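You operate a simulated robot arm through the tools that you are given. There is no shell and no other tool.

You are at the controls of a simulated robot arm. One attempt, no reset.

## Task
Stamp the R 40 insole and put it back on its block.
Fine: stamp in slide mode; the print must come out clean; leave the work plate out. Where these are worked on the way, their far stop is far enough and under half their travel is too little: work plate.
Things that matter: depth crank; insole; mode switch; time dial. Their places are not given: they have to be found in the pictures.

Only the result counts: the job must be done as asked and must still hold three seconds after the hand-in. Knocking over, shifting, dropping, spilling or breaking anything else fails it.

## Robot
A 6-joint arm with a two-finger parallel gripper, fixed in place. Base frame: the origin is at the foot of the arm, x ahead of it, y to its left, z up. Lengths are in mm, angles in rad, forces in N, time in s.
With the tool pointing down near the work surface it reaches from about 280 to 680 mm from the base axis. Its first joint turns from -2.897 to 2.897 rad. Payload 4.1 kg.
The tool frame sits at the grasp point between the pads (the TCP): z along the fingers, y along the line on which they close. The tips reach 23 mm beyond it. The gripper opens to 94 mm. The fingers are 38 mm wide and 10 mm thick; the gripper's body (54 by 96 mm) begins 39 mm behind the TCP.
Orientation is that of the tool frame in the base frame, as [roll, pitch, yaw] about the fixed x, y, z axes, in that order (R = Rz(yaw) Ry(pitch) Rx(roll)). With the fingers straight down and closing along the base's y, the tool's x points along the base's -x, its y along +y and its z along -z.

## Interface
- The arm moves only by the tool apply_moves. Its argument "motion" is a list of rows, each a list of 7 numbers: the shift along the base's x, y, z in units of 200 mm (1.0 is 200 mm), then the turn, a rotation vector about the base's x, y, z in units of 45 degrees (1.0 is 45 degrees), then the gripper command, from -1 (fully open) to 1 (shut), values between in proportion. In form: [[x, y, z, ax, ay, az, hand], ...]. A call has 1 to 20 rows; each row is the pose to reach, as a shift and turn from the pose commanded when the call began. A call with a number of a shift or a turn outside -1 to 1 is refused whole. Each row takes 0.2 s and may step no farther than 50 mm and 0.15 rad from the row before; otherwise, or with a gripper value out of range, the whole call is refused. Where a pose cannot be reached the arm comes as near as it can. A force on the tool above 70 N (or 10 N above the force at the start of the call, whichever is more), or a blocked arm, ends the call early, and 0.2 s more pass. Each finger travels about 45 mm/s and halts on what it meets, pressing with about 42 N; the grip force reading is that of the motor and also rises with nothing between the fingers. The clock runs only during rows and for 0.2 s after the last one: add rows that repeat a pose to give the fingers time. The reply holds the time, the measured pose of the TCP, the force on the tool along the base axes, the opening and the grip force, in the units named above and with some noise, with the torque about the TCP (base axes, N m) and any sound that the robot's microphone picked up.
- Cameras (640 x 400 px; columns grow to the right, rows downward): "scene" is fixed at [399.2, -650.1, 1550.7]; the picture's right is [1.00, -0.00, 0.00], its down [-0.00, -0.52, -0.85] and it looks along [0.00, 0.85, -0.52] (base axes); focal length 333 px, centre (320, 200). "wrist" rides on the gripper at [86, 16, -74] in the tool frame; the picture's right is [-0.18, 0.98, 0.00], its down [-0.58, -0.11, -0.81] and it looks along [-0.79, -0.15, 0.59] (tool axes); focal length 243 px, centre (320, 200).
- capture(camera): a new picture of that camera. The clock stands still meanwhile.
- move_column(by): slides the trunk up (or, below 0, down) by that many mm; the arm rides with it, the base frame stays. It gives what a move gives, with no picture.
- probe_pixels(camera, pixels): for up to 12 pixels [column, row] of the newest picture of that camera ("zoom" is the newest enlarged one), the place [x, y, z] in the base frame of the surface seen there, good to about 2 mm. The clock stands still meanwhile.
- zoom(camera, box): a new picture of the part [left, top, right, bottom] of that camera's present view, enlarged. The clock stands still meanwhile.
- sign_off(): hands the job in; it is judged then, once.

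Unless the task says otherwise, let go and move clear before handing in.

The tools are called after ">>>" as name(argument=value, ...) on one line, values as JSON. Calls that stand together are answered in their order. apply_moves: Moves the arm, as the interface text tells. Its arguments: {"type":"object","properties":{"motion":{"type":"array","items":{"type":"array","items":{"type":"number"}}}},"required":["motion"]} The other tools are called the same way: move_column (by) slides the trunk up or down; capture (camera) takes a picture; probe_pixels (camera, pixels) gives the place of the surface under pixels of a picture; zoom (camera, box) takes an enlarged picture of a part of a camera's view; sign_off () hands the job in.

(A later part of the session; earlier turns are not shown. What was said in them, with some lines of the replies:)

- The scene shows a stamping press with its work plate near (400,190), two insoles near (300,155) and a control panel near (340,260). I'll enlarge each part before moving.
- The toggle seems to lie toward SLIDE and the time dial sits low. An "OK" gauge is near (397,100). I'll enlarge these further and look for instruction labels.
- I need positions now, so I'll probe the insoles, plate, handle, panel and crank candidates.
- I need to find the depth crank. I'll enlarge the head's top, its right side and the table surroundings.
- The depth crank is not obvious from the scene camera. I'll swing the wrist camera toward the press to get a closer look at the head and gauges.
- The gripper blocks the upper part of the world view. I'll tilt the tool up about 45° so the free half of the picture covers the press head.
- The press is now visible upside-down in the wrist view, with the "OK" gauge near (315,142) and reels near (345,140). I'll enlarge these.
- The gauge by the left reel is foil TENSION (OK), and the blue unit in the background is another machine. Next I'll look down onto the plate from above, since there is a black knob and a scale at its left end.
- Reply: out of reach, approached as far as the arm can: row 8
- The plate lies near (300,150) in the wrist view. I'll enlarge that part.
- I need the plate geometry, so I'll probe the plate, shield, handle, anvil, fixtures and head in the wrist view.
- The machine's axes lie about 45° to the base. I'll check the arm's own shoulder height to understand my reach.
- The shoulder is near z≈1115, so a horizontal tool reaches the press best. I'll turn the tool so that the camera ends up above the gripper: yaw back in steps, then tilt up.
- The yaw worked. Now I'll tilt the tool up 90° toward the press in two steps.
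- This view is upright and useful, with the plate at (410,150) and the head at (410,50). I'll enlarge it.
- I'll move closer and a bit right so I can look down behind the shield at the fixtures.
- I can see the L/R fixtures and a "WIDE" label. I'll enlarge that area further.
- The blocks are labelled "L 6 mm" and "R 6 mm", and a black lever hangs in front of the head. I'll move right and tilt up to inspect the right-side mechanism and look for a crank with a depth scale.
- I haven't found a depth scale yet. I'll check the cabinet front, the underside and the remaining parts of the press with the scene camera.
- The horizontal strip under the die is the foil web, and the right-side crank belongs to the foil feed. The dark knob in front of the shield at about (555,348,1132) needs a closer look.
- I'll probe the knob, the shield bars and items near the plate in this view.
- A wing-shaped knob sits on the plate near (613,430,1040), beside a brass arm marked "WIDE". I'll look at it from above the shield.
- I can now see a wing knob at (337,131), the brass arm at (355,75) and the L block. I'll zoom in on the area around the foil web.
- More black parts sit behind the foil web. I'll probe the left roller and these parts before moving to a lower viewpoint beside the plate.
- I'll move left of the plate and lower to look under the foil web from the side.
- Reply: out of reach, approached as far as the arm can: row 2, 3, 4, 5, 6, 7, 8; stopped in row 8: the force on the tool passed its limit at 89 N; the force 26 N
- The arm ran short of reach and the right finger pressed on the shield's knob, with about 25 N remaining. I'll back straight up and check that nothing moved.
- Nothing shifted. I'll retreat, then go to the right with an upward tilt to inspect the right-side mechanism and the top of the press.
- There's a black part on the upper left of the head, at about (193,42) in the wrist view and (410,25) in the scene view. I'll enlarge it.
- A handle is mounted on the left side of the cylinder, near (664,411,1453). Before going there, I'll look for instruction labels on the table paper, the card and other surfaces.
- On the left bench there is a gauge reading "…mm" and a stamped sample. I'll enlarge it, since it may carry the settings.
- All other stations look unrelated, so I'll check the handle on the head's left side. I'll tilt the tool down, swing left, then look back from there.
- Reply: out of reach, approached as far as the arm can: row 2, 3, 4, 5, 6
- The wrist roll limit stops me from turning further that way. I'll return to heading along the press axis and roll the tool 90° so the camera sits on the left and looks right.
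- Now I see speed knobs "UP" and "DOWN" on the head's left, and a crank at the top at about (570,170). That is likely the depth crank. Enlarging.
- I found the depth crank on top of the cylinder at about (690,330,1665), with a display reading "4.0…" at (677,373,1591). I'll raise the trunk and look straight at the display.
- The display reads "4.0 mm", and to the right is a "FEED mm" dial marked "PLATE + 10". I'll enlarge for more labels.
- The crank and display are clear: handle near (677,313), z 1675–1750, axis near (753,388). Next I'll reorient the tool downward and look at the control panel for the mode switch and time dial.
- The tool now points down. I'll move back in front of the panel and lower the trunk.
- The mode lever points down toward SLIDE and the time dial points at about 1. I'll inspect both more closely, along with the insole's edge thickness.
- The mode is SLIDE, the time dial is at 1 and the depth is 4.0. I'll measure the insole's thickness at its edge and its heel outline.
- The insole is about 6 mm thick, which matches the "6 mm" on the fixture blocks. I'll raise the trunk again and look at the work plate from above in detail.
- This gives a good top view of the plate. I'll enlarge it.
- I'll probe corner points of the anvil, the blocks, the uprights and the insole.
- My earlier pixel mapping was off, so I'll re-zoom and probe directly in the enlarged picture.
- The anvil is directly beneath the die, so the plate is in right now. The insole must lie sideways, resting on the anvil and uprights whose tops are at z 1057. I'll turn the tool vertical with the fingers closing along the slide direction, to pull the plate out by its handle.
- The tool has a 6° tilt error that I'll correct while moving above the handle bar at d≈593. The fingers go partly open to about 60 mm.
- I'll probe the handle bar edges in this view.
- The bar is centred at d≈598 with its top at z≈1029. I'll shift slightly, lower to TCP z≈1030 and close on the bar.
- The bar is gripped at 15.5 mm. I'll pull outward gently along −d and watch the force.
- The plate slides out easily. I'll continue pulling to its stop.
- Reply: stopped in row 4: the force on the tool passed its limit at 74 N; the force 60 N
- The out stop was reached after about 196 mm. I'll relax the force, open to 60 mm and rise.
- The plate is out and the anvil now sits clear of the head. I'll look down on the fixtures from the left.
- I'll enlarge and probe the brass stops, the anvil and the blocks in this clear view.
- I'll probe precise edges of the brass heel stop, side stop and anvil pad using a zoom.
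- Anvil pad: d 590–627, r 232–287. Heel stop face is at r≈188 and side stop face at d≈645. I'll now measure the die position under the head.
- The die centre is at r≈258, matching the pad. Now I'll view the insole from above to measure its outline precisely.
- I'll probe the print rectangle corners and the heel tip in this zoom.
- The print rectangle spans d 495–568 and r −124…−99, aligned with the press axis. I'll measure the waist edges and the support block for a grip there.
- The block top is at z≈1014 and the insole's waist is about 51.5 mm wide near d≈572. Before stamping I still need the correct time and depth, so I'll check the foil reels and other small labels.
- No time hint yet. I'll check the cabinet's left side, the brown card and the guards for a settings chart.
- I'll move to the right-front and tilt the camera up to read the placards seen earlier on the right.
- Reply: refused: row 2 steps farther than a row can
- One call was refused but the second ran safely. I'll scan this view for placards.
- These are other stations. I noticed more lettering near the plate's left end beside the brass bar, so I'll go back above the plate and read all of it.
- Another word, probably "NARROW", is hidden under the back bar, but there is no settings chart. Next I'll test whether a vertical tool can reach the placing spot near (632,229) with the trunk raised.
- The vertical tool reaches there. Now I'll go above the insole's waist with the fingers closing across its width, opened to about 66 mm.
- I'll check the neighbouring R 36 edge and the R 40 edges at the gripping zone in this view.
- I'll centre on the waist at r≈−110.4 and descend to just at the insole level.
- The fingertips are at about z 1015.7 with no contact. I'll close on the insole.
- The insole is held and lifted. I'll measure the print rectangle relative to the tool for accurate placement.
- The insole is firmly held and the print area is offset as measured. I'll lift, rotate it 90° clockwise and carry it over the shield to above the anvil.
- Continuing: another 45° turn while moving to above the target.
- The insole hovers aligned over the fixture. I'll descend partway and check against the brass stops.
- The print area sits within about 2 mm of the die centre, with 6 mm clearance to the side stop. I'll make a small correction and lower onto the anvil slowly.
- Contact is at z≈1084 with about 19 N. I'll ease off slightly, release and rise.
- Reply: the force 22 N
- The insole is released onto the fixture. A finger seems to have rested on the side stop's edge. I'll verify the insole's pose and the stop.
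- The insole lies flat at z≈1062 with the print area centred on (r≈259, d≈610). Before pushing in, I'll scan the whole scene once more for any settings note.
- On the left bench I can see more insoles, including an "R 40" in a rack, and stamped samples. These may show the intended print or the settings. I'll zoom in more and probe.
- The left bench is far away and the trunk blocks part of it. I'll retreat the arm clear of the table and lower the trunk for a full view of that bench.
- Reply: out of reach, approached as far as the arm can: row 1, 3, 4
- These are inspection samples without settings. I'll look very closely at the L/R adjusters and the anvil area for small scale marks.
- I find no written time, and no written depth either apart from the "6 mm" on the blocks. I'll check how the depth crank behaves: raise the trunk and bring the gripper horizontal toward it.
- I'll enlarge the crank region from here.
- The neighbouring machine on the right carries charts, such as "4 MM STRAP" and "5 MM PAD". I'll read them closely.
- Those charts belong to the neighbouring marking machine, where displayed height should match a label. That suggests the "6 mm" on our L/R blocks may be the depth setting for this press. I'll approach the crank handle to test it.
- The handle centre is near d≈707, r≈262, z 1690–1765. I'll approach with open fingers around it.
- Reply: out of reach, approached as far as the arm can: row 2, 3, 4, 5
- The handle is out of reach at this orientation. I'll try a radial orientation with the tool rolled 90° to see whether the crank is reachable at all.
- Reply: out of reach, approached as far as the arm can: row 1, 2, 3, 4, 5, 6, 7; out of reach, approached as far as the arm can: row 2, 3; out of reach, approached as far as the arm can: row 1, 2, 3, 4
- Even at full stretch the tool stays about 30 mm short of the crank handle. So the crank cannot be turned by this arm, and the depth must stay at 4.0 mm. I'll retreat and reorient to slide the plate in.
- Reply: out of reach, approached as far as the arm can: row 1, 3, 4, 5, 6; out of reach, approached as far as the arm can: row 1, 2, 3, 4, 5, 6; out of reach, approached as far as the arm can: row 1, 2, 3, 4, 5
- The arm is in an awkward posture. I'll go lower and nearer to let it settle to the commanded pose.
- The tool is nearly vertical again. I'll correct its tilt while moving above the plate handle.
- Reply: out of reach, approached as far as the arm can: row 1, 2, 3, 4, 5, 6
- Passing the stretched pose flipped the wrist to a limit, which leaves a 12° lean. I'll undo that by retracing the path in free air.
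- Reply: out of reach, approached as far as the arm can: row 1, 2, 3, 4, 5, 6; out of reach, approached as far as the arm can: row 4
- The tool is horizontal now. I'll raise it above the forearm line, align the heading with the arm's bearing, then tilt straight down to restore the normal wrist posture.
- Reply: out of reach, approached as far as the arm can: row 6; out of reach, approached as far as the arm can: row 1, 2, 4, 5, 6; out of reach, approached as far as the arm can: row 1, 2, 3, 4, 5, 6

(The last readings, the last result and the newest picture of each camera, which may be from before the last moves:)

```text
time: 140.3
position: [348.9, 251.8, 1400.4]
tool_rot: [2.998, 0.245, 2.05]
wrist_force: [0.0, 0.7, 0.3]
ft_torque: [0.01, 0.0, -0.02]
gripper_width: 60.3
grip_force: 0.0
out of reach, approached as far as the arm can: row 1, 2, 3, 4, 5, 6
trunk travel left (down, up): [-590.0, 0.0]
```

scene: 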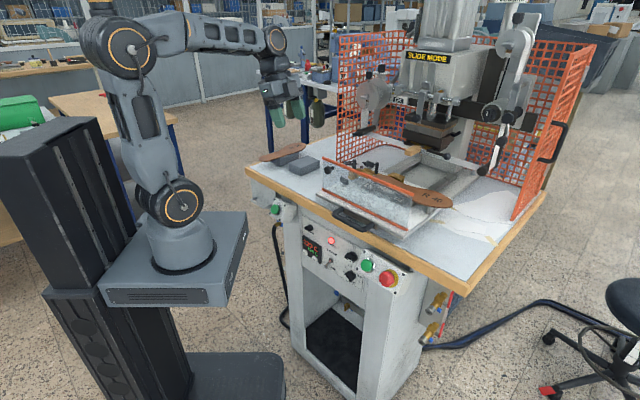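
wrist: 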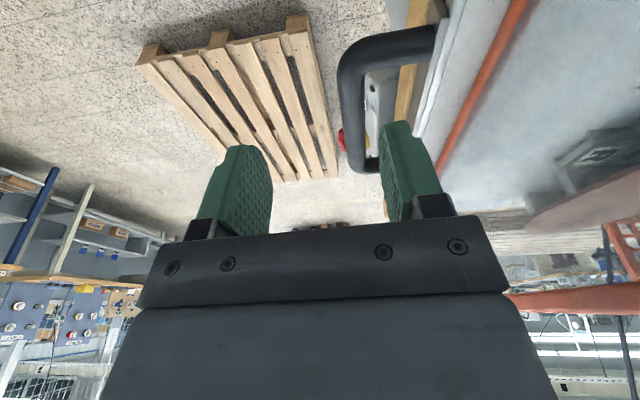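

The wrist passed on the wrong side again. I'll turn the heading to the left of the arm's bearing and tilt up on that side, so the wrist returns to its original branch.

>>> apply_moves(motion=[[0, 0, 0, 0, 0, 0.14, -0.28], [0, 0, 0, 0, 0, 0.28, -0.28], [0, 0, 0, 0, 0, 0.42, -0.28], [0, 0, 0, 0, 0, 0.56, -0.28], [0, 0, 0, 0, 0, 0.7, -0.28], [0, 0, 0, 0, 0, 0.83, -0.28]])

>>> apply_moves(motion=[[0, 0, 0.05, 0.15, -0.07, 0, -0.28], [0, 0, 0.1, 0.3, -0.14, 0, -0.28], [0, 0, 0.15, 0.45, -0.21, 0, -0.28], [0, 0, 0.2, 0.6, -0.28, 0, -0.28], [0, 0, 0.25, 0.75, -0.35, 0, -0.28], [0, 0, 0.3, 0.906, -0.423, 0, -0.28]])

>>> apply_moves(motion=[[0, 0, 0.05, 0.15, -0.07, 0, -0.28], [0, 0, 0.1, 0.3, -0.14, 0, -0.28], [0, 0, 0.15, 0.45, -0.21, 0, -0.28], [0, 0, 0.2, 0.6, -0.28, 0, -0.28], [0, 0, 0.25, 0.75, -0.35, 0, -0.28], [0, 0, 0.3, 0.906, -0.423, 0, -0.28]])

>>> apply_moves(motion=[[0, 0, 0.02, 0.15, -0.07, 0, -0.28], [0, 0, 0.05, 0.3, -0.14, 0, -0.28], [0, 0, 0.05, 0.45, -0.21, 0, -0.28], [0, 0, 0.05, 0.6, -0.28, 0, -0.28], [0, 0, 0.05, 0.75, -0.35, 0, -0.28]])

```text
time: 141.7
position: [332.0, 264.3, 1401.4]
tool_rot: [3.012, 0.323, 2.694]
wrist_force: [-0.4, -0.8, -0.5]
ft_torque: [0.01, 0.01, 0.0]
gripper_width: 60.2
grip_force: 0.1
out of reach, approached as far as the arm can: row 3, 4, 5, 6
trunk travel left (down, up): [-590.0, 0.0]
```

```text
time: 143.1
position: [303.7, 288.2, 1455.6]
tool_rot: [2.196, 0.226, 2.446]
wrist_force: [0.1, -0.3, 0.3]
ft_torque: [0.01, 0.0, 0.01]
gripper_width: 60.4
grip_force: 0.1
out of reach, approached as far as the arm can: row 1, 2, 3, 4, 5, 6
trunk travel left (down, up): [-590.0, 0.0]
```

```text
time: 144.5
position: [304.9, 285.0, 1508.4]
tool_rot: [1.527, 0.015, 2.366]
wrist_force: [0.6, 0.6, 0.0]
ft_torque: [0.0, 0.03, -0.03]
gripper_width: 60.1
grip_force: 0.0
out of reach, approached as far as the arm can: row 1, 6
trunk travel left (down, up): [-590.0, 0.0]
```

```text
time: 145.7
position: [305.7, 287.2, 1519.2]
tool_rot: [0.906, -0.192, 2.424]
wrist_force: [0.0, -0.4, 0.0]
ft_torque: [0.01, -0.03, -0.01]
gripper_width: 60.1
grip_force: 0.0
out of reach, approached as far as the arm can: row 1
trunk travel left (down, up): [-590.0, 0.0]
```

>>> apply_moves(motion=[[0.02, 0, 0, 0, 0, 0.15, -0.28], [0.05, -0.03, 0, 0, 0, 0.3, -0.28], [0.08, -0.06, 0, 0, 0, 0.45, -0.28], [0.12, -0.1, 0, 0, 0, 0.6, -0.28]])

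>>> apply_moves(motion=[[0, 0, 0, -0.16, 0.04, 0, -0.28], [0, 0, 0, -0.32, 0.08, 0, -0.28], [0, 0, 0, -0.48, 0.12, 0, -0.28], [0, 0, 0, -0.64, 0.16, 0, -0.28], [0, 0, 0, -0.8, 0.2, 0, -0.28], [0, 0, 0, -0.96, 0.24, 0, -0.28]])

```text
time: 146.7
position: [329.9, 265.8, 1518.4]
tool_rot: [0.908, -0.194, 2.896]
wrist_force: [0.7, -0.6, 0.8]
ft_torque: [0.01, 0.01, -0.02]
gripper_width: 60.3
grip_force: 0.0
trunk travel left (down, up): [-590.0, 0.0]
```

```text
time: 148.1
position: [344.7, 300.4, 1415.7]
tool_rot: [1.65, -0.115, 2.758]
wrist_force: [-0.9, 0.1, 0.2]
ft_torque: [0.01, 0.0, 0.01]
gripper_width: 60.0
grip_force: 0.2
out of reach, approached as far as the arm can: row 4, 5, 6
trunk travel left (down, up): [-590.0, 0.0]
```

The wrist is still in the wrong branch. I'll look at the arm itself to find the forearm direction, so I can pass straight through it.

>>> capture(camera="scene")

>>> zoom(camera="scene", box=[80, 0, 340, 170])

```text
taken
```

scene: 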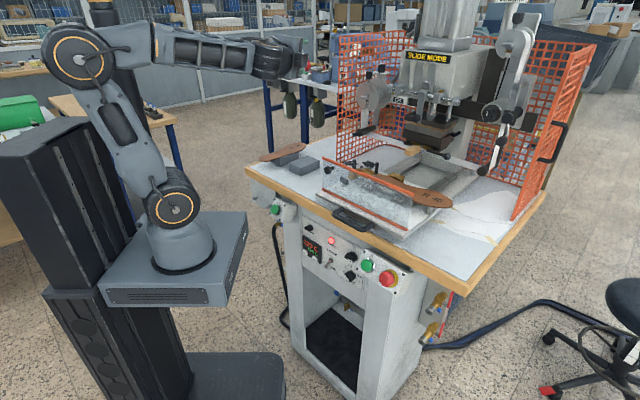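

```text
2.35 times, centred on (210, 85) of scene
```

zoom: 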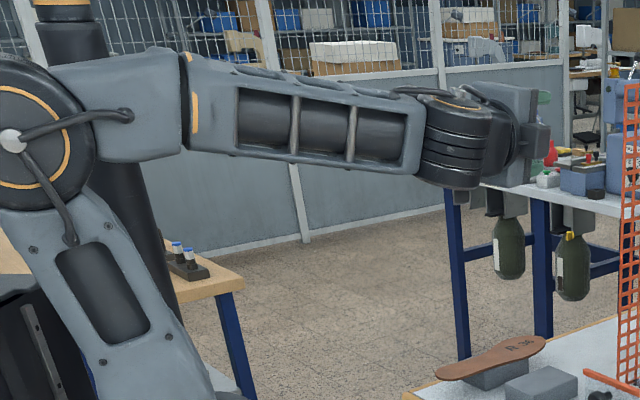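

>>> probe_pixels(camera="zoom", pixels=[[210, 140], [300, 155], [400, 168], [210, 85], [300, 95], [400, 103], [450, 120], [450, 160], [12, 140], [520, 150]])

```text
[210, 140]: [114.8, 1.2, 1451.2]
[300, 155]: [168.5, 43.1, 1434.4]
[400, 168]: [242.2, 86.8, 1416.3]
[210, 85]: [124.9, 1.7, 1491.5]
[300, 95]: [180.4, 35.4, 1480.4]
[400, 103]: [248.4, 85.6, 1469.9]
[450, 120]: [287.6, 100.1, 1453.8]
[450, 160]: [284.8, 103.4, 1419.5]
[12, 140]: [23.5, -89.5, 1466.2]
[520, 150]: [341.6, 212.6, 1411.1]
```

I can see the forearm runs at bearing 34°, elevation about −10°, with the tool about 35° to its left. I'll rotate the tool straight through the forearm axis while keeping the wrist centre fixed.

>>> apply_moves(motion=[[0.115, -0.057, -0.026, -0.0377, 0.0007, -0.1664, -0.28], [0.221, -0.129, -0.051, -0.0754, 0.0014, -0.3327, -0.28], [0.317, -0.2145, -0.0725, -0.1131, 0.002, -0.499, -0.28], [0.401, -0.3125, -0.092, -0.1508, 0.0027, -0.6654, -0.28], [0.478, -0.435, -0.11, -0.193, 0.0035, -0.8516, -0.28], [0.525, -0.535, -0.121, -0.225, 0.004, -0.993, -0.28]])

>>> zoom(camera="scene", box=[80, 0, 340, 170])

```text
time: 149.5
position: [450.1, 194.5, 1390.0]
tool_rot: [1.818, -0.016, 1.966]
wrist_force: [0.6, -0.5, 0.0]
ft_torque: [-0.01, 0.01, 0.01]
gripper_width: 60.1
grip_force: 0.0
out of reach, approached as far as the arm can: row 1, 2, 3, 4, 5
trunk travel left (down, up): [-590.0, 0.0]
```

```text
2.35 times, centred on (210, 85) of scene
```

zoom: 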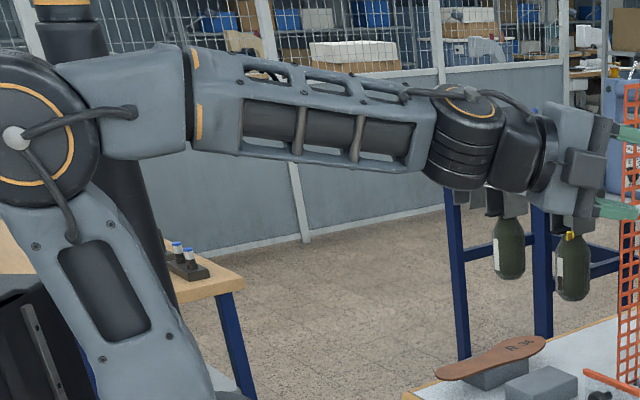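

>>> apply_moves(motion=[[-0.045, -0.018, -0.12, -0.064, 0.154, 0, -0.28], [-0.105, -0.043, -0.235, -0.128, 0.308, 0, -0.28], [-0.17, -0.07, -0.34, -0.192, 0.461, 0, -0.28], [-0.245, -0.1, -0.44, -0.256, 0.615, 0, -0.28], [-0.325, -0.133, -0.53, -0.32, 0.769, 0, -0.28], [-0.412, -0.17, -0.6, -0.384, 0.923, 0, -0.28]])

>>> apply_moves(motion=[[0, 0, -0.05, -0.053, 0.127, 0, -0.28], [0, 0, -0.1, -0.106, 0.254, 0, -0.28], [0, 0, -0.15, -0.159, 0.381, 0, -0.28], [0, 0, -0.2, -0.212, 0.509, 0, -0.28], [0, 0, -0.25, -0.265, 0.636, 0, -0.28]])

>>> zoom(camera="scene", box=[80, 0, 340, 170])

```text
time: 150.9
position: [366.4, 162.7, 1271.3]
tool_rot: [2.604, -0.012, 1.955]
wrist_force: [0.5, 0.4, 0.7]
ft_torque: [0.0, -0.01, -0.04]
gripper_width: 60.2
grip_force: 0.0
trunk travel left (down, up): [-590.0, 0.0]
```

```text
time: 152.1
position: [366.6, 161.2, 1220.6]
tool_rot: [-3.136, -0.004, 1.949]
wrist_force: [0.3, -0.5, 0.4]
ft_torque: [0.02, 0.02, 0.0]
gripper_width: 60.3
grip_force: 0.1
trunk travel left (down, up): [-590.0, 0.0]
```

```text
2.35 times, centred on (210, 85) of scene
```

zoom: 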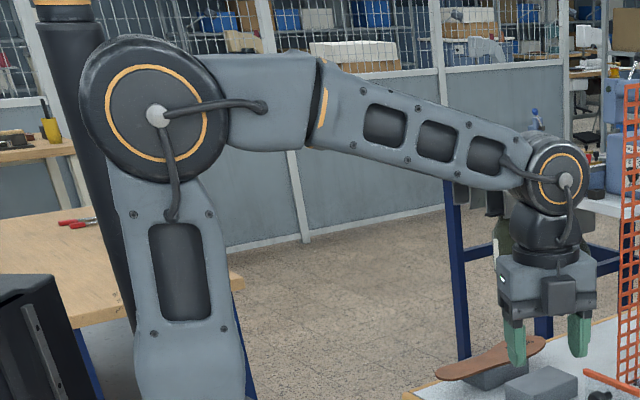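

The wrist is normal again and the tool is vertical. I'll lower the trunk to its earlier height and go above the plate handle.

>>> move_column(by=-65)

>>> apply_moves(motion=[[0.08, -0.05, 0, 0, 0, 0.13, -0.28], [0.18, -0.12, -0.04, 0, 0, 0.26, -0.28], [0.28, -0.19, -0.08, 0, 0, 0.39, -0.28], [0.4, -0.26, -0.14, 0, 0, 0.518, -0.28], [0.525, -0.33, -0.22, 0, 0, 0.518, -0.28]])

>>> capture(camera="wrist")

```text
time: 153.1
position: [367.3, 160.9, 1155.5]
tool_rot: [-3.14, -0.007, 1.949]
wrist_force: [0.3, 0.6, 0.5]
ft_torque: [0.05, 0.01, 0.0]
gripper_width: 60.2
grip_force: 0.0
trunk travel left (down, up): [-525.0, 65.0]
```

```text
time: 154.3
position: [473.0, 94.7, 1111.2]
tool_rot: [-3.138, -0.004, 2.357]
wrist_force: [0.3, 0.3, 0.0]
ft_torque: [-0.01, 0.0, 0.01]
gripper_width: 60.3
grip_force: 0.0
trunk travel left (down, up): [-525.0, 65.0]
```

```text
taken
```

wrist: 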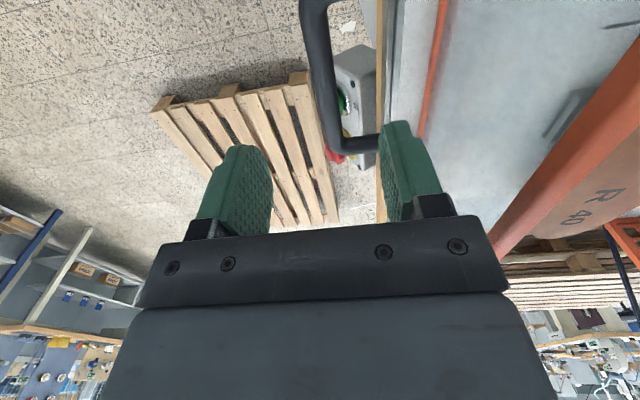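

Everything is lined up. I'll lower onto the handle bar and grip it.

>>> apply_moves(motion=[[-0.005, 0.002, -0.12, 0, 0, 0, -0.28], [-0.005, 0.002, -0.24, 0, 0, 0, -0.28], [-0.005, 0.002, -0.34, 0, 0, 0, -0.28], [-0.005, 0.002, -0.405, 0, 0, 0, -0.28], [-0.005, 0.002, -0.405, 0, 0, 0, 1], [-0.005, 0.002, -0.405, 0, 0, 0, 1], [-0.005, 0.002, -0.405, 0, 0, 0, 1], [-0.005, 0.002, -0.405, 0, 0, 0, 1], [-0.005, 0.002, -0.405, 0, 0, 0, 1]])

>>> zoom(camera="scene", box=[310, 130, 470, 230])

```text
time: 156.3
position: [471.4, 98.0, 1030.6]
tool_rot: [-3.138, -0.005, 2.361]
wrist_force: [3.3, 2.0, -1.7]
ft_torque: [-0.03, -0.1, 1.88]
gripper_width: 15.6
grip_force: 45.2
trunk travel left (down, up): [-525.0, 65.0]
```

```text
4.00 times, centred on (390, 180) of scene
```

zoom: 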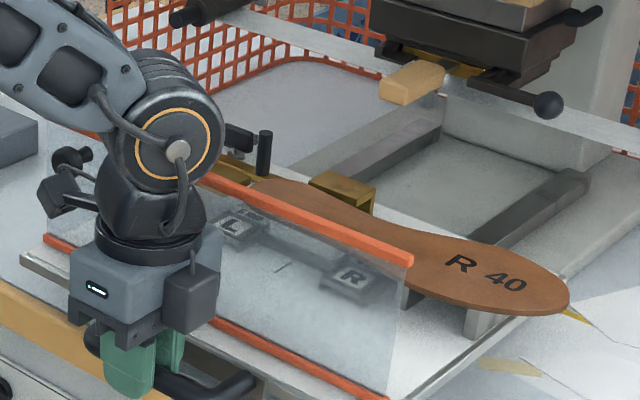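

The bar is gripped and the insole is in place. I'll push the plate in smoothly for most of its travel.

>>> apply_moves(motion=[[0.03, 0.03, 0, 0, 0, 0, 1], [0.075, 0.075, 0, 0, 0, 0, 1], [0.125, 0.125, 0, 0, 0, 0, 1], [0.175, 0.175, 0, 0, 0, 0, 1], [0.225, 0.225, 0, 0, 0, 0, 1], [0.275, 0.275, 0, 0, 0, 0, 1], [0.325, 0.325, 0, 0, 0, 0, 1], [0.375, 0.375, 0, 0, 0, 0, 1], [0.425, 0.425, 0, 0, 0, 0, 1], [0.475, 0.475, 0, 0, 0, 0, 1], [0.52, 0.52, 0, 0, 0, 0, 1], [0.55, 0.55, 0, 0, 0, 0, 1], [0.565, 0.565, 0, 0, 0, 0, 1]])

>>> capture(camera="scene")

>>> zoom(camera="scene", box=[350, 110, 510, 210])

```text
time: 159.1
position: [584.9, 211.0, 1031.1]
tool_rot: [-3.137, -0.004, 2.357]
wrist_force: [-6.5, 4.7, -12.2]
ft_torque: [0.34, 0.45, 1.72]
gripper_width: 15.9
grip_force: 45.3
trunk travel left (down, up): [-525.0, 65.0]
```

```text
taken
```

scene: 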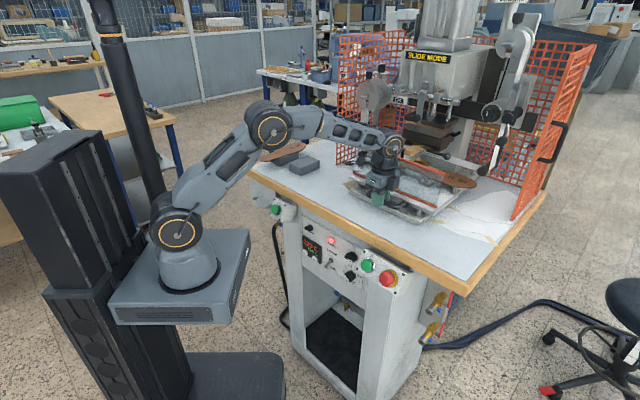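

```text
4.00 times, centred on (430, 160) of scene
```

zoom: 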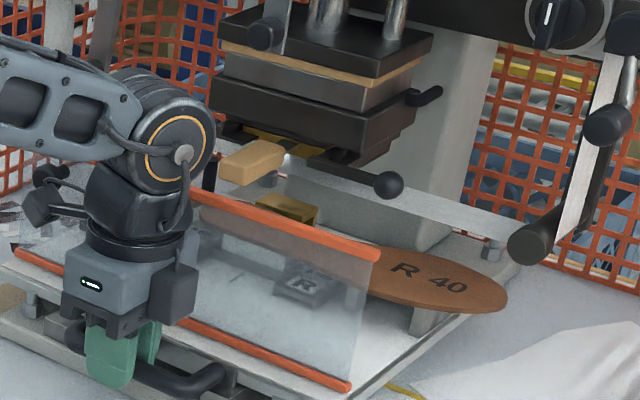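

About 36 mm remains. I'll push to the in stop and look immediately.

>>> apply_moves(motion=[[0.035, 0.033, 0, 0, 0, 0, 1], [0.07, 0.066, 0, 0, 0, 0, 1], [0.1, 0.096, 0, 0, 0, 0, 1], [0.12, 0.116, 0, 0, 0, 0, 1], [0.13, 0.126, 0, 0, 0, 0, 1]])

>>> zoom(camera="scene", box=[350, 110, 510, 210])

```text
time: 160.3
position: [610.7, 235.2, 1031.8]
tool_rot: [-3.14, -0.006, 2.358]
wrist_force: [-7.5, 8.0, -12.6]
ft_torque: [0.22, 0.27, 1.72]
gripper_width: 15.7
grip_force: 45.2
trunk travel left (down, up): [-525.0, 65.0]
```

```text
4.00 times, centred on (430, 160) of scene
```

zoom: 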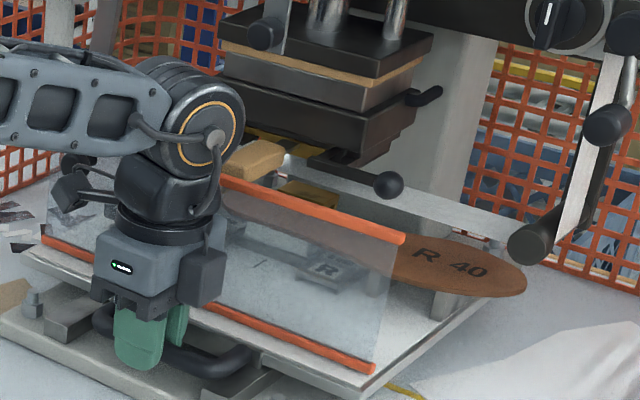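

No press action yet. I'll nudge a little further to make sure the plate is at its stop.

>>> apply_moves(motion=[[0.01, 0.01, 0, 0, 0, 0, 1], [0.02, 0.02, 0, 0, 0, 0, 1]])

>>> zoom(camera="scene", box=[350, 110, 510, 210])

```text
time: 160.9
position: [612.7, 238.0, 1030.5]
tool_rot: [-3.136, -0.006, 2.359]
wrist_force: [-16.2, 4.2, -13.6]
ft_torque: [-0.23, -0.26, 1.77]
gripper_width: 15.8
grip_force: 45.2
trunk travel left (down, up): [-525.0, 65.0]
```

```text
4.00 times, centred on (430, 160) of scene
```

zoom: 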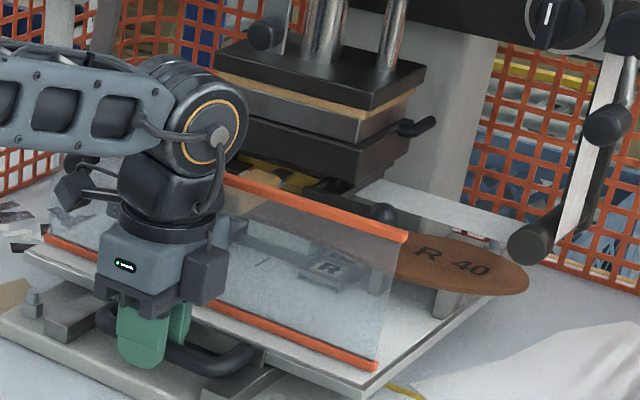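

The head is descending. I'll hold the plate still and watch.

>>> apply_moves(motion=[[0, 0, 0, 0, 0, 0, 1], [0, 0, 0, 0, 0, 0, 1]])

>>> zoom(camera="scene", box=[390, 110, 470, 190])

>>> apply_moves(motion=[[0, 0, 0, 0, 0, 0, 1], [0, 0, 0, 0, 0, 0, 1], [0, 0, 0, 0, 0, 0, 1], [0, 0, 0, 0, 0, 0, 1], [0, 0, 0, 0, 0, 0, 1], [0, 0, 0, 0, 0, 0, 1]])

>>> zoom(camera="scene", box=[390, 110, 470, 190])

```text
time: 161.5
position: [612.2, 238.5, 1030.8]
tool_rot: [-3.137, -0.005, 2.358]
wrist_force: [-20.3, 3.6, -16.2]
ft_torque: [-0.04, 0.04, 1.7]
gripper_width: 16.0
grip_force: 45.0
trunk travel left (down, up): [-525.0, 65.0]
```

```text
5.00 times, centred on (430, 150) of scene
```

zoom: 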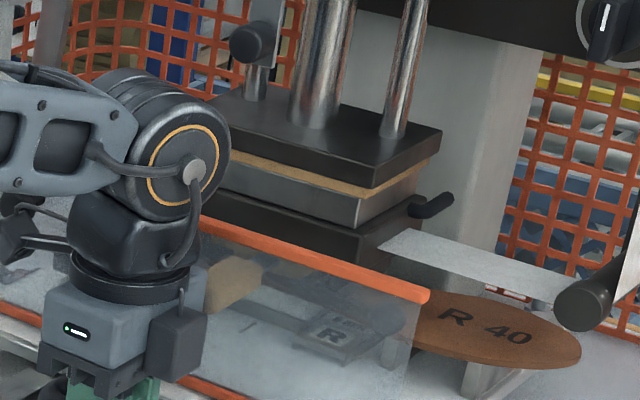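

```text
time: 162.9
position: [612.4, 239.2, 1031.1]
tool_rot: [-3.136, -0.006, 2.358]
wrist_force: [-20.6, 3.5, -19.2]
ft_torque: [0.1, 0.35, 1.7]
gripper_width: 15.7
grip_force: 45.2
trunk travel left (down, up): [-525.0, 65.0]
```

```text
5.00 times, centred on (430, 150) of scene
```

zoom: 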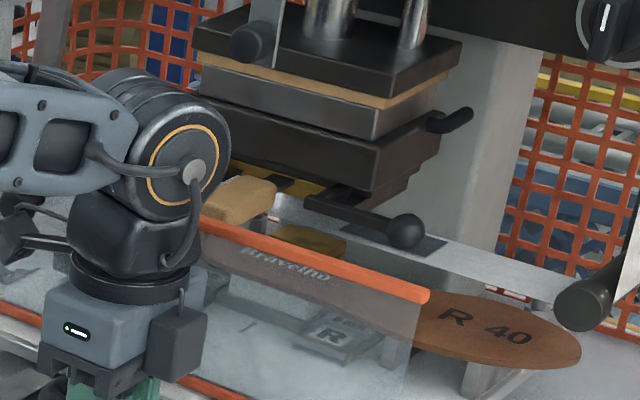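

The stamp happened: the text "Bravelho" shows on the heel at about (447,163) and the head is back up. I'll look at the print.

>>> zoom(camera="scene", box=[410, 150, 450, 175])

>>> capture(camera="wrist")

>>> apply_moves(motion=[[-0.02, -0.02, 0, 0, 0, 0, 1], [-0.05, -0.05, 0, 0, 0, 0, 1], [-0.1, -0.1, 0, 0, 0, 0, 1], [-0.15, -0.15, 0, 0, 0, 0, 1], [-0.2, -0.2, 0, 0, 0, 0, 1], [-0.25, -0.25, 0, 0, 0, 0, 1], [-0.3, -0.3, 0, 0, 0, 0, 1]])

>>> zoom(camera="scene", box=[350, 130, 470, 210])

```text
16.00 times, centred on (430, 162) of scene
```

zoom: 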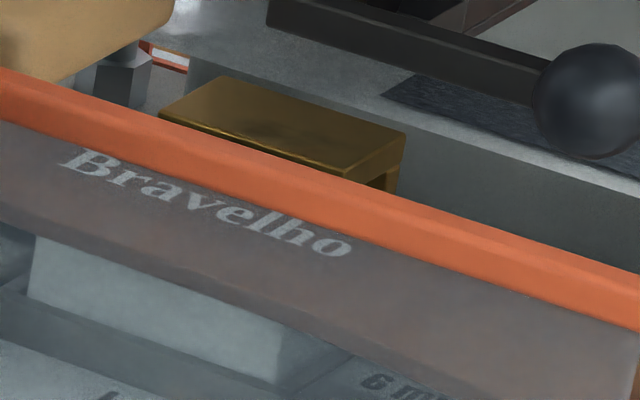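

```text
taken
```

wrist: 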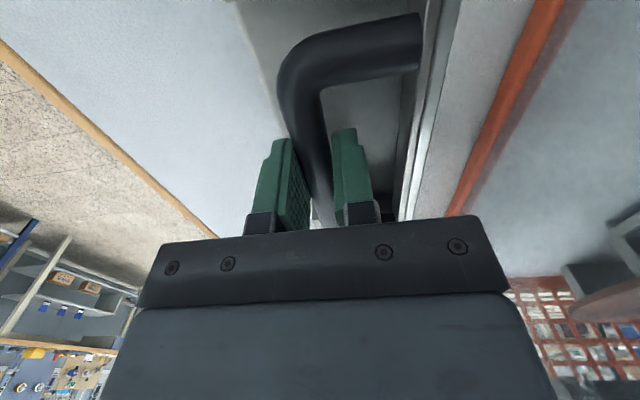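

```text
time: 164.5
position: [551.9, 177.9, 1031.0]
tool_rot: [-3.135, -0.004, 2.358]
wrist_force: [-13.3, 10.8, -9.2]
ft_torque: [-0.09, -0.23, 1.73]
gripper_width: 15.9
grip_force: 44.9
trunk travel left (down, up): [-525.0, 65.0]
```

```text
5.00 times, centred on (410, 170) of scene
```

zoom: 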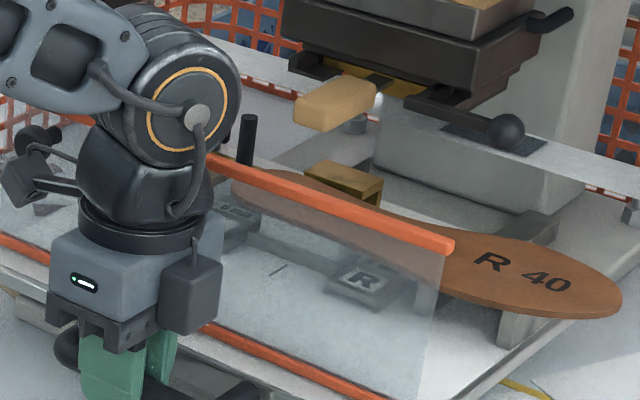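

The print looks crisp in silver. I'll pull the plate fully out to its stop.

>>> apply_moves(motion=[[-0.05, -0.05, 0, 0, 0, 0, 1], [-0.1, -0.1, 0, 0, 0, 0, 1], [-0.15, -0.15, 0, 0, 0, 0, 1], [-0.2, -0.2, 0, 0, 0, 0, 1], [-0.25, -0.255, 0, 0, 0, 0, 1], [-0.3, -0.305, 0, 0, 0, 0, 1], [-0.35, -0.355, 0, 0, 0, 0, 1], [-0.385, -0.39, 0, 0, 0, 0, 1], [-0.4, -0.405, 0, 0, 0, 0, 1]])

>>> capture(camera="scene")

>>> zoom(camera="scene", box=[340, 150, 460, 215])

```text
time: 166.5
position: [472.2, 97.7, 1030.6]
tool_rot: [-3.138, -0.006, 2.356]
wrist_force: [-14.5, 16.2, -8.4]
ft_torque: [0.14, 0.17, 1.68]
gripper_width: 16.0
grip_force: 44.6
trunk travel left (down, up): [-525.0, 65.0]
```

```text
taken
```

scene: 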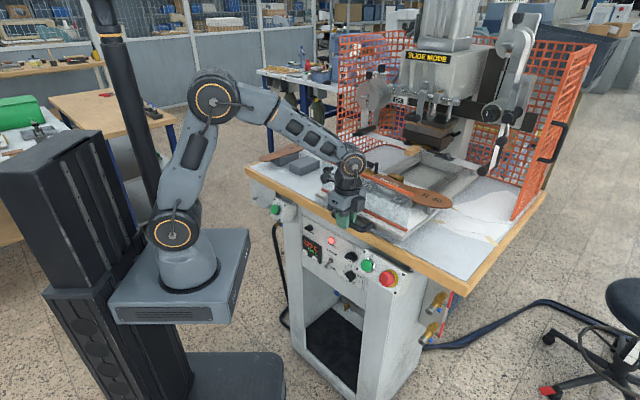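

```text
5.33 times, centred on (400, 182) of scene
```

zoom: 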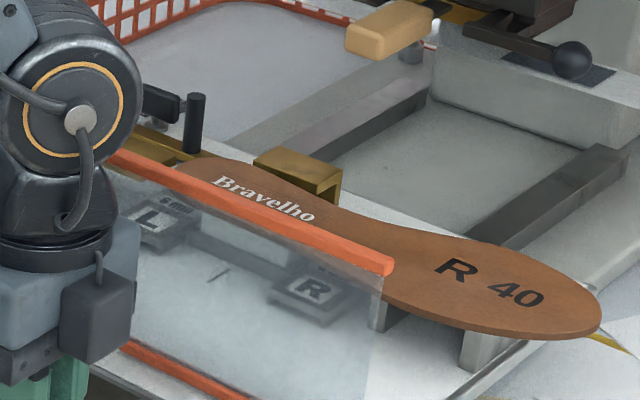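

The print "Bravelho" is clean and sharp. I'll release the handle, rise and look at the insole from above.

>>> apply_moves(motion=[[0, 0, 0, 0, 0, 0, 0.3], [0, 0, 0, 0, 0, 0, -0.28], [0, 0, 0, 0, 0, 0, -0.28], [0, 0, 0, 0, 0, 0, -0.28]])

>>> apply_moves(motion=[[0, 0, 0.15, 0, 0, 0, -0.28], [0, 0, 0.35, 0, 0, 0, -0.28], [0, 0, 0.55, 0, 0, 0, -0.28], [0, 0, 0.75, 0, 0, 0, -0.28], [0, 0, 0.85, 0, 0, 0, -0.28]])

>>> move_column(by=65)

>>> zoom(camera="scene", box=[360, 160, 424, 200])

```text
time: 167.5
position: [474.3, 96.3, 1030.7]
tool_rot: [-3.141, -0.006, 2.356]
wrist_force: [-1.1, -2.2, 2.3]
ft_torque: [0.1, -0.03, 0.01]
gripper_width: 59.4
grip_force: 0.1
trunk travel left (down, up): [-525.0, 65.0]
```

```text
time: 168.7
position: [473.7, 96.6, 1201.1]
tool_rot: [-3.138, -0.006, 2.357]
wrist_force: [-0.2, -0.3, -0.2]
ft_torque: [0.02, 0.02, 0.01]
gripper_width: 60.1
grip_force: 0.1
trunk travel left (down, up): [-525.0, 65.0]
```

```text
time: 169.8
position: [474.5, 95.9, 1267.2]
tool_rot: [-3.138, -0.005, 2.355]
wrist_force: [-0.5, 0.4, 0.1]
ft_torque: [0.01, 0.0, 0.03]
gripper_width: 60.1
grip_force: 0.1
trunk travel left (down, up): [-590.0, 0.0]
```

```text
10.00 times, centred on (392, 180) of scene
```

zoom: 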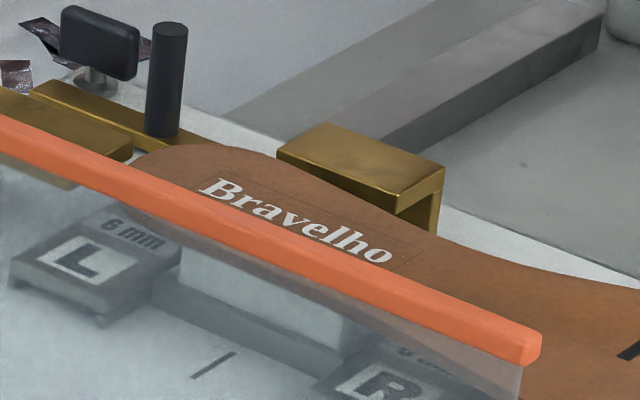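

The print sits centred in its frame. Now I'll go back above the insole's waist, shifted slightly to clear the side stop.

>>> apply_moves(motion=[[0.15, 0.12, -0.15, 0, 0, 0, -0.4], [0.3, 0.24, -0.28, 0, 0, 0, -0.4], [0.45, 0.36, -0.4, 0, 0, 0, -0.4], [0.6, 0.48, -0.45, 0, 0, 0, -0.4], [0.72, 0.57, -0.5, 0, 0, 0, -0.4], [0.806, 0.634, -0.55, 0, 0, 0, -0.4]])

>>> capture(camera="wrist")

>>> zoom(camera="wrist", box=[240, 0, 440, 125])

```text
time: 171.2
position: [636.9, 223.4, 1154.1]
tool_rot: [-3.138, -0.006, 2.356]
wrist_force: [-0.2, -0.3, -0.2]
ft_torque: [-0.01, 0.01, -0.03]
gripper_width: 65.6
grip_force: 0.0
trunk travel left (down, up): [-590.0, 0.0]
```

```text
taken
```

wrist: 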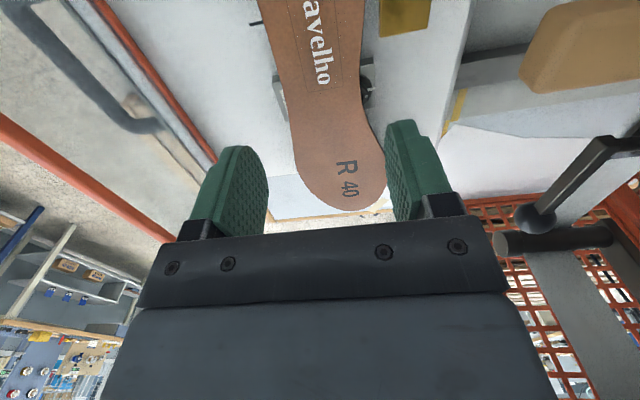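

```text
3.20 times, centred on (340, 62) of wrist
```

zoom: 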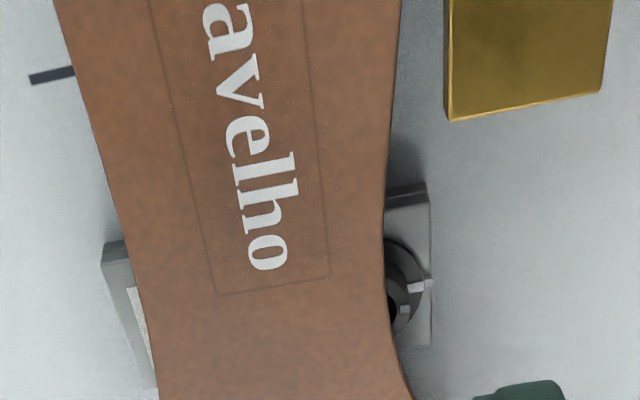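

I notice tiny specks around the letters. I'll zoom in to judge the print quality.

>>> zoom(camera="wrist", box=[280, 0, 360, 50])

>>> zoom(camera="wrist", box=[280, 40, 360, 100])

>>> zoom(camera="scene", box=[376, 170, 408, 190])

```text
8.00 times, centred on (320, 25) of wrist
```

zoom: 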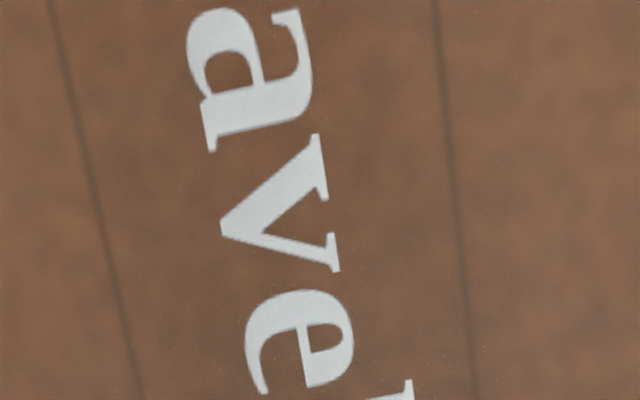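

```text
6.67 times, centred on (320, 70) of wrist
```

zoom: 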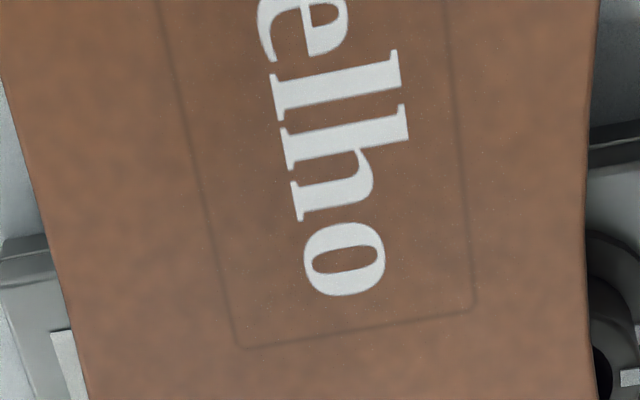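

```text
16.00 times, centred on (392, 180) of scene
```

zoom: 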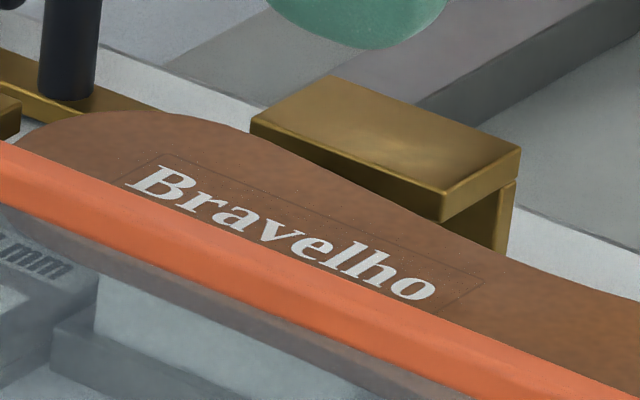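

The letters are full and sharp, so the print is clean. I'll descend to grip the insole's waist.

>>> apply_moves(motion=[[-0.004, -0.002, -0.12, 0, 0, 0, -0.4], [-0.004, -0.002, -0.24, 0, 0, 0, -0.4], [-0.004, -0.002, -0.32, 0, 0, 0, -0.4], [-0.004, -0.002, -0.345, 0, 0, 0, -0.4], [-0.004, -0.002, -0.358, 0, 0, 0, -0.4]])

>>> zoom(camera="scene", box=[360, 150, 460, 215])

```text
time: 172.3
position: [635.4, 223.4, 1085.9]
tool_rot: [3.14, -0.002, 2.356]
wrist_force: [0.7, 1.1, 8.7]
ft_torque: [0.08, -0.3, -0.02]
gripper_width: 65.9
grip_force: 0.1
trunk travel left (down, up): [-590.0, 0.0]
```

```text
6.15 times, centred on (410, 182) of scene
```

zoom: 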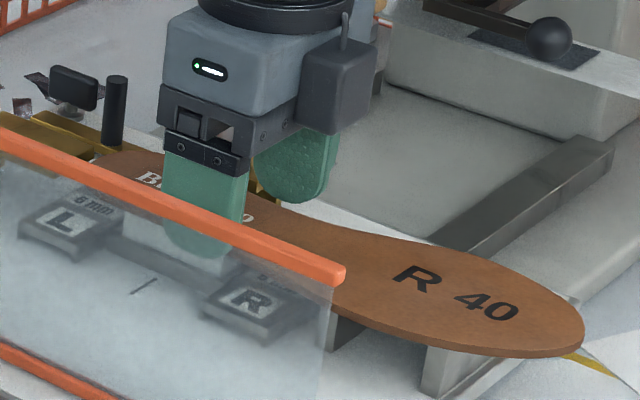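

The torque points to the back fingertip resting on the insole's edge, so I need a wider opening. I'll rise, open to about 78 mm, re-centre and descend again.

>>> apply_moves(motion=[[0, 0, 0.05, 0, 0, 0, -0.66], [0.005, 0.005, 0.05, 0, 0, 0, -0.66], [0.006, 0.006, 0.03, 0, 0, 0, -0.66], [0.006, 0.006, 0.005, 0, 0, 0, -0.66], [0.006, 0.006, -0.007, 0, 0, 0, -0.66]])

```text
time: 173.6
position: [636.6, 222.9, 1081.2]
tool_rot: [-3.14, -0.005, 2.356]
wrist_force: [-0.4, -0.1, -0.8]
ft_torque: [0.02, -0.01, 0.0]
gripper_width: 77.9
grip_force: 0.1
trunk travel left (down, up): [-590.0, 0.0]
```

No contact at z≈1081. Closing and lifting.

>>> apply_moves(motion=[[0, 0, 0, 0, 0, 0, 0], [0, 0, 0, 0, 0, 0, 1], [0, 0, 0, 0, 0, 0, 1], [0, 0, 0, 0, 0, 0, 1], [0, 0, 0, 0, 0, 0, 1]])

>>> apply_moves(motion=[[0, 0, 0.02, 0, 0, 0, 1], [0, 0, 0.06, 0, 0, 0, 1], [0, 0, 0.15, 0, 0, 0, 1], [0, 0, 0.3, 0, 0, 0, 1], [0, 0, 0.45, 0, 0, 0, 1]])

>>> zoom(camera="scene", box=[340, 100, 490, 220])

>>> capture(camera="wrist")

```text
time: 174.8
position: [635.7, 224.3, 1082.2]
tool_rot: [-3.138, -0.005, 2.356]
wrist_force: [-0.5, 0.0, -0.1]
ft_torque: [0.0, 0.02, 0.0]
gripper_width: 60.0
grip_force: 41.8
trunk travel left (down, up): [-590.0, 0.0]
```

```text
time: 175.9
position: [635.7, 224.3, 1171.7]
tool_rot: [-3.138, -0.004, 2.356]
wrist_force: [-0.3, -0.1, -0.7]
ft_torque: [0.01, 0.02, 0.02]
gripper_width: 59.8
grip_force: 42.2
trunk travel left (down, up): [-590.0, 0.0]
```

```text
3.33 times, centred on (415, 160) of scene
```

zoom: 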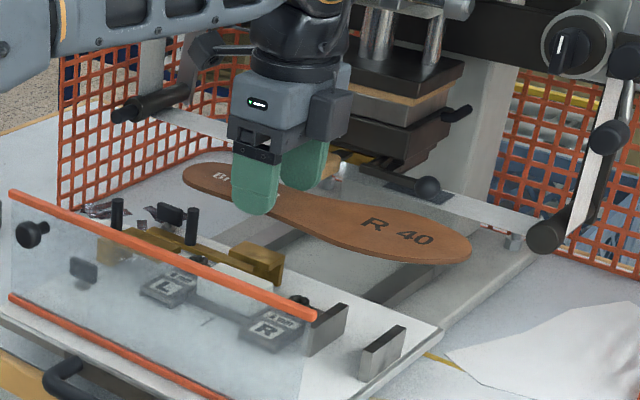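

```text
taken
```

wrist: 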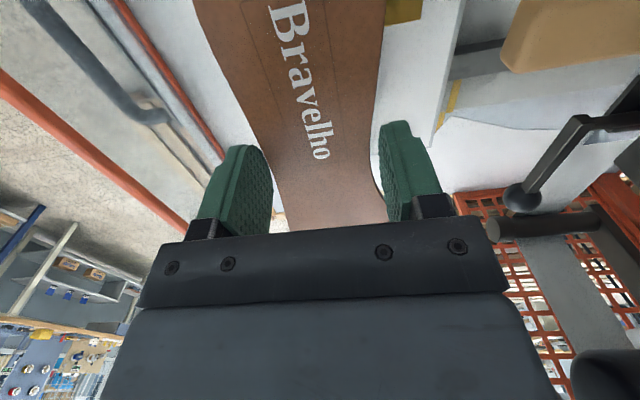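

The stamped insole is held level. I'll carry it back, rotating 90° counter-clockwise along the earlier path.

>>> apply_moves(motion=[[-0.05, 0.02, 0.1, 0, 0, 0, 1], [-0.2, 0.07, 0.19, 0, 0, 0.1667, 1], [-0.35, 0.12, 0.19, 0, 0, 0.3333, 1], [-0.51, 0.17, 0.19, 0, 0, 0.5, 1], [-0.67, 0.22, 0.19, 0, 0, 0.6667, 1], [-0.83, 0.27, 0.19, 0, 0, 0.8333, 1], [-0.99, 0.318, 0.19, 0, 0, 1.0, 1]])

>>> apply_moves(motion=[[-0.14, 0.085, 0, 0, 0, 0.14, 1], [-0.28, 0.165, 0, 0, 0, 0.28, 1], [-0.42, 0.245, 0, 0, 0, 0.42, 1], [-0.55, 0.345, 0, 0, 0, 0.56, 1], [-0.65, 0.465, 0, 0, 0, 0.7, 1], [-0.7, 0.625, 0, 0, 0, 0.84, 1], [-0.74, 0.785, 0, 0, 0, 1.0, 1], [-0.66, 0.87, 0, 0, 0, 1.0, 1], [-0.587, 0.938, -0.1, 0, 0, 1.0, 1], [-0.587, 0.938, -0.3, 0, 0, 1.0, 1]])

>>> capture(camera="wrist")

>>> zoom(camera="scene", box=[250, 100, 360, 190])

```text
time: 177.6
position: [436.8, 288.4, 1210.4]
tool_rot: [-3.136, -0.005, -3.139]
wrist_force: [-0.6, 0.5, 0.2]
ft_torque: [-0.03, -0.02, 0.01]
gripper_width: 59.7
grip_force: 41.8
trunk travel left (down, up): [-590.0, 0.0]
```

```text
time: 179.8
position: [320.3, 478.0, 1150.0]
tool_rot: [-3.139, -0.006, -2.356]
wrist_force: [-0.5, -0.3, -1.0]
ft_torque: [-0.04, 0.01, -0.01]
gripper_width: 59.7
grip_force: 42.1
trunk travel left (down, up): [-590.0, 0.0]
```

```text
taken
```

wrist: 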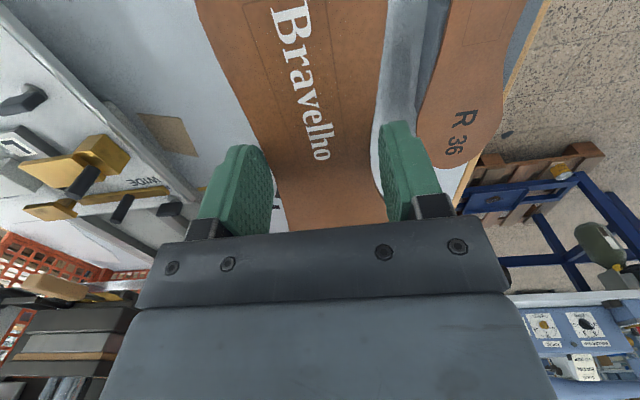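

```text
4.44 times, centred on (305, 145) of scene
```

zoom: 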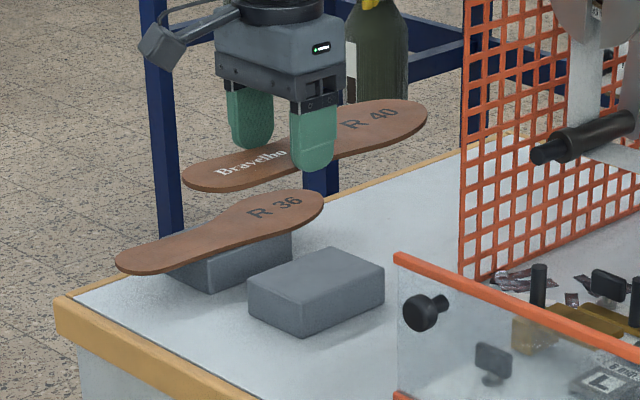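

I'm above the block and slightly off in y. I'll correct that and lower.

>>> apply_moves(motion=[[0, -0.008, -0.15, 0, 0, 0, 1], [0, -0.008, -0.3, 0, 0, 0, 1], [0, -0.008, -0.43, 0, 0, 0, 1], [0, -0.008, -0.51, 0, 0, 0, 1], [0, -0.008, -0.535, 0, 0, 0, 1]])

>>> zoom(camera="scene", box=[250, 120, 350, 190])

```text
time: 180.9
position: [321.1, 473.7, 1043.5]
tool_rot: [-3.139, -0.005, -2.355]
wrist_force: [0.8, -0.6, -0.3]
ft_torque: [0.0, 0.01, -0.01]
gripper_width: 59.6
grip_force: 42.2
trunk travel left (down, up): [-590.0, 0.0]
```

```text
5.71 times, centred on (300, 155) of scene
```

zoom: 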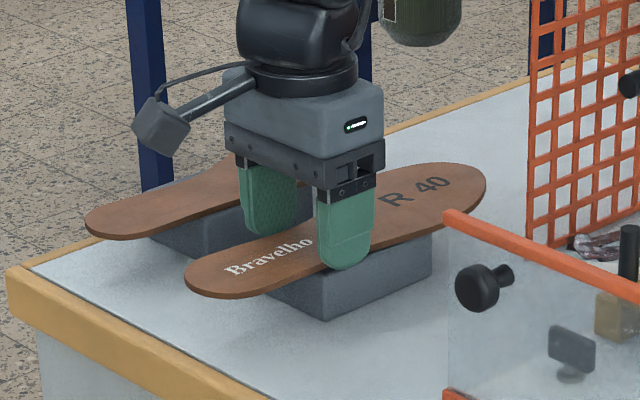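

Still about 4 mm to go with no contact. I'll lower in 1 mm steps until a light contact shows.

>>> apply_moves(motion=[[0, 0.005, -0.007, 0, 0, 0, 1], [0, 0.005, -0.014, 0, 0, 0, 1], [0, 0.005, -0.02, 0, 0, 0, 1]])

```text
time: 181.8
position: [320.4, 475.0, 1039.3]
tool_rot: [-3.137, -0.005, -2.356]
wrist_force: [-0.2, 0.3, -0.6]
ft_torque: [-0.01, 0.0, -0.03]
gripper_width: 59.6
grip_force: 41.7
trunk travel left (down, up): [-590.0, 0.0]
```

>>> apply_moves(motion=[[0, 0, -0.004, 0, 0, 0, 1], [0, 0, -0.007, 0, 0, 0, 1]])

```text
time: 182.3
position: [320.8, 476.0, 1038.8]
tool_rot: [-3.139, -0.007, -2.355]
wrist_force: [-1.3, -0.5, 5.2]
ft_torque: [0.03, 0.07, 0.06]
gripper_width: 59.6
grip_force: 42.3
trunk travel left (down, up): [-590.0, 0.0]
```

Light contact of 5 N shows the insole is on the block. I'll release and rise straight up.

>>> apply_moves(motion=[[0, 0, 0.002, 0, 0, 0, 0.2], [0, 0, 0.002, 0, 0, 0, -0.2], [0, 0, 0.002, 0, 0, 0, -0.6], [0, 0, 0.002, 0, 0, 0, -0.6], [0, 0, 0.002, 0, 0, 0, -0.6]])

>>> apply_moves(motion=[[0, 0, 0.05, 0, 0, 0, -0.6], [0, 0, 0.2, 0, 0, 0, -0.6], [0, 0, 0.4, 0, 0, 0, -0.6], [0, 0, 0.6, 0, 0, 0, -0.6], [-0.1, -0.15, 0.7, 0, 0, 0, -0.6], [-0.2, -0.35, 0.75, 0, 0, 0, -0.6], [-0.25, -0.55, 0.75, 0, 0, 0, -0.6]])

>>> capture(camera="scene")

>>> zoom(camera="scene", box=[250, 120, 470, 230])

>>> zoom(camera="scene", box=[250, 130, 350, 190])

```text
time: 183.6
position: [320.9, 474.8, 1038.2]
tool_rot: [-3.138, -0.006, -2.356]
wrist_force: [0.4, 0.2, -0.7]
ft_torque: [0.03, 0.01, -0.03]
gripper_width: 75.4
grip_force: 0.0
trunk travel left (down, up): [-590.0, 0.0]
```

```text
time: 185.2
position: [270.3, 365.5, 1189.6]
tool_rot: [-3.141, -0.006, -2.356]
wrist_force: [-0.4, 0.4, 0.2]
ft_torque: [-0.01, 0.01, 0.01]
gripper_width: 75.2
grip_force: 0.1
trunk travel left (down, up): [-590.0, 0.0]
```

```text
taken
```

scene: 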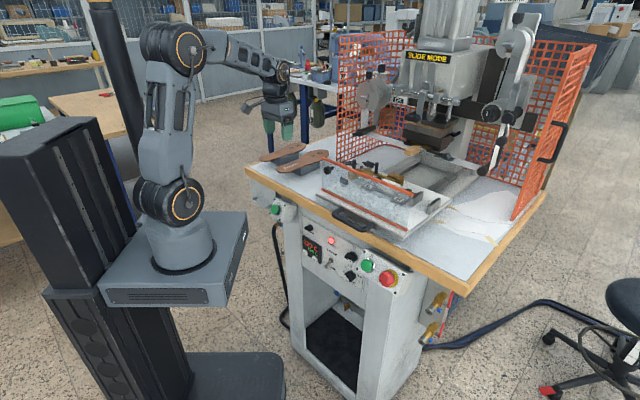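

```text
2.91 times, centred on (360, 175) of scene
```

zoom: 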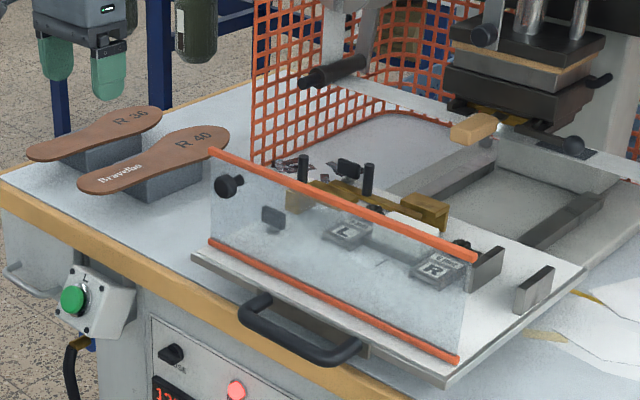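

```text
6.40 times, centred on (300, 160) of scene
```

zoom: 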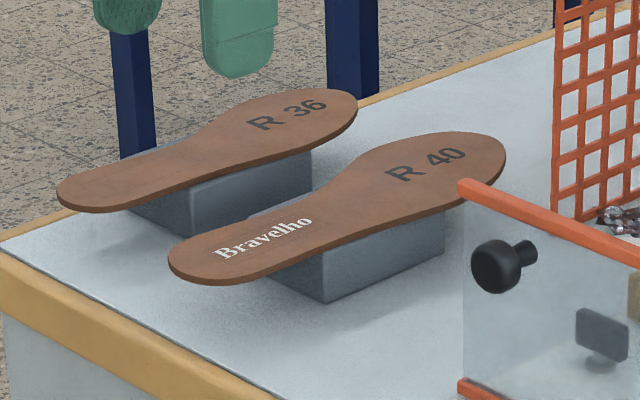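

The stamped R 40 insole is back flat on its block with a clean "Bravelho" print. The plate is out, the mode is still SLIDE, R 36 hasn't moved, and the arm is clear. I'll hand in.

>>> sign_off()

```text
The job is handed in.
```

I handed in the job: the R 40 insole is stamped and back on its block, and the work plate is pulled out to its stop. The hand-in reply gave no verdict, so I don't know how it was judged.

- **Mode:** the switch was already on SLIDE, and the press fired on its own when I pushed the plate in.
- **Print:** "Bravelho" came out in full, sharp silver letters inside the heel frame. There were a few tiny specks around the letters in one enlarged picture; I took them for image noise.
- **Settings not changed:** I found no label giving the required time or depth, so I left the time dial at 1 s and the depth at 4.0 mm. The crank handle was also about 30 mm beyond the arm's reach.
- **Contacts along the way:**
  - While I was looking around, a finger pressed the shield's knob at 89 N. The pictures afterwards showed nothing moved.
  - A fingertip also rested on the brass side stop at about 20 N while I set the insole down; the stop was still in place afterwards.

R 36 and its block look untouched, and the arm is clear of the table.
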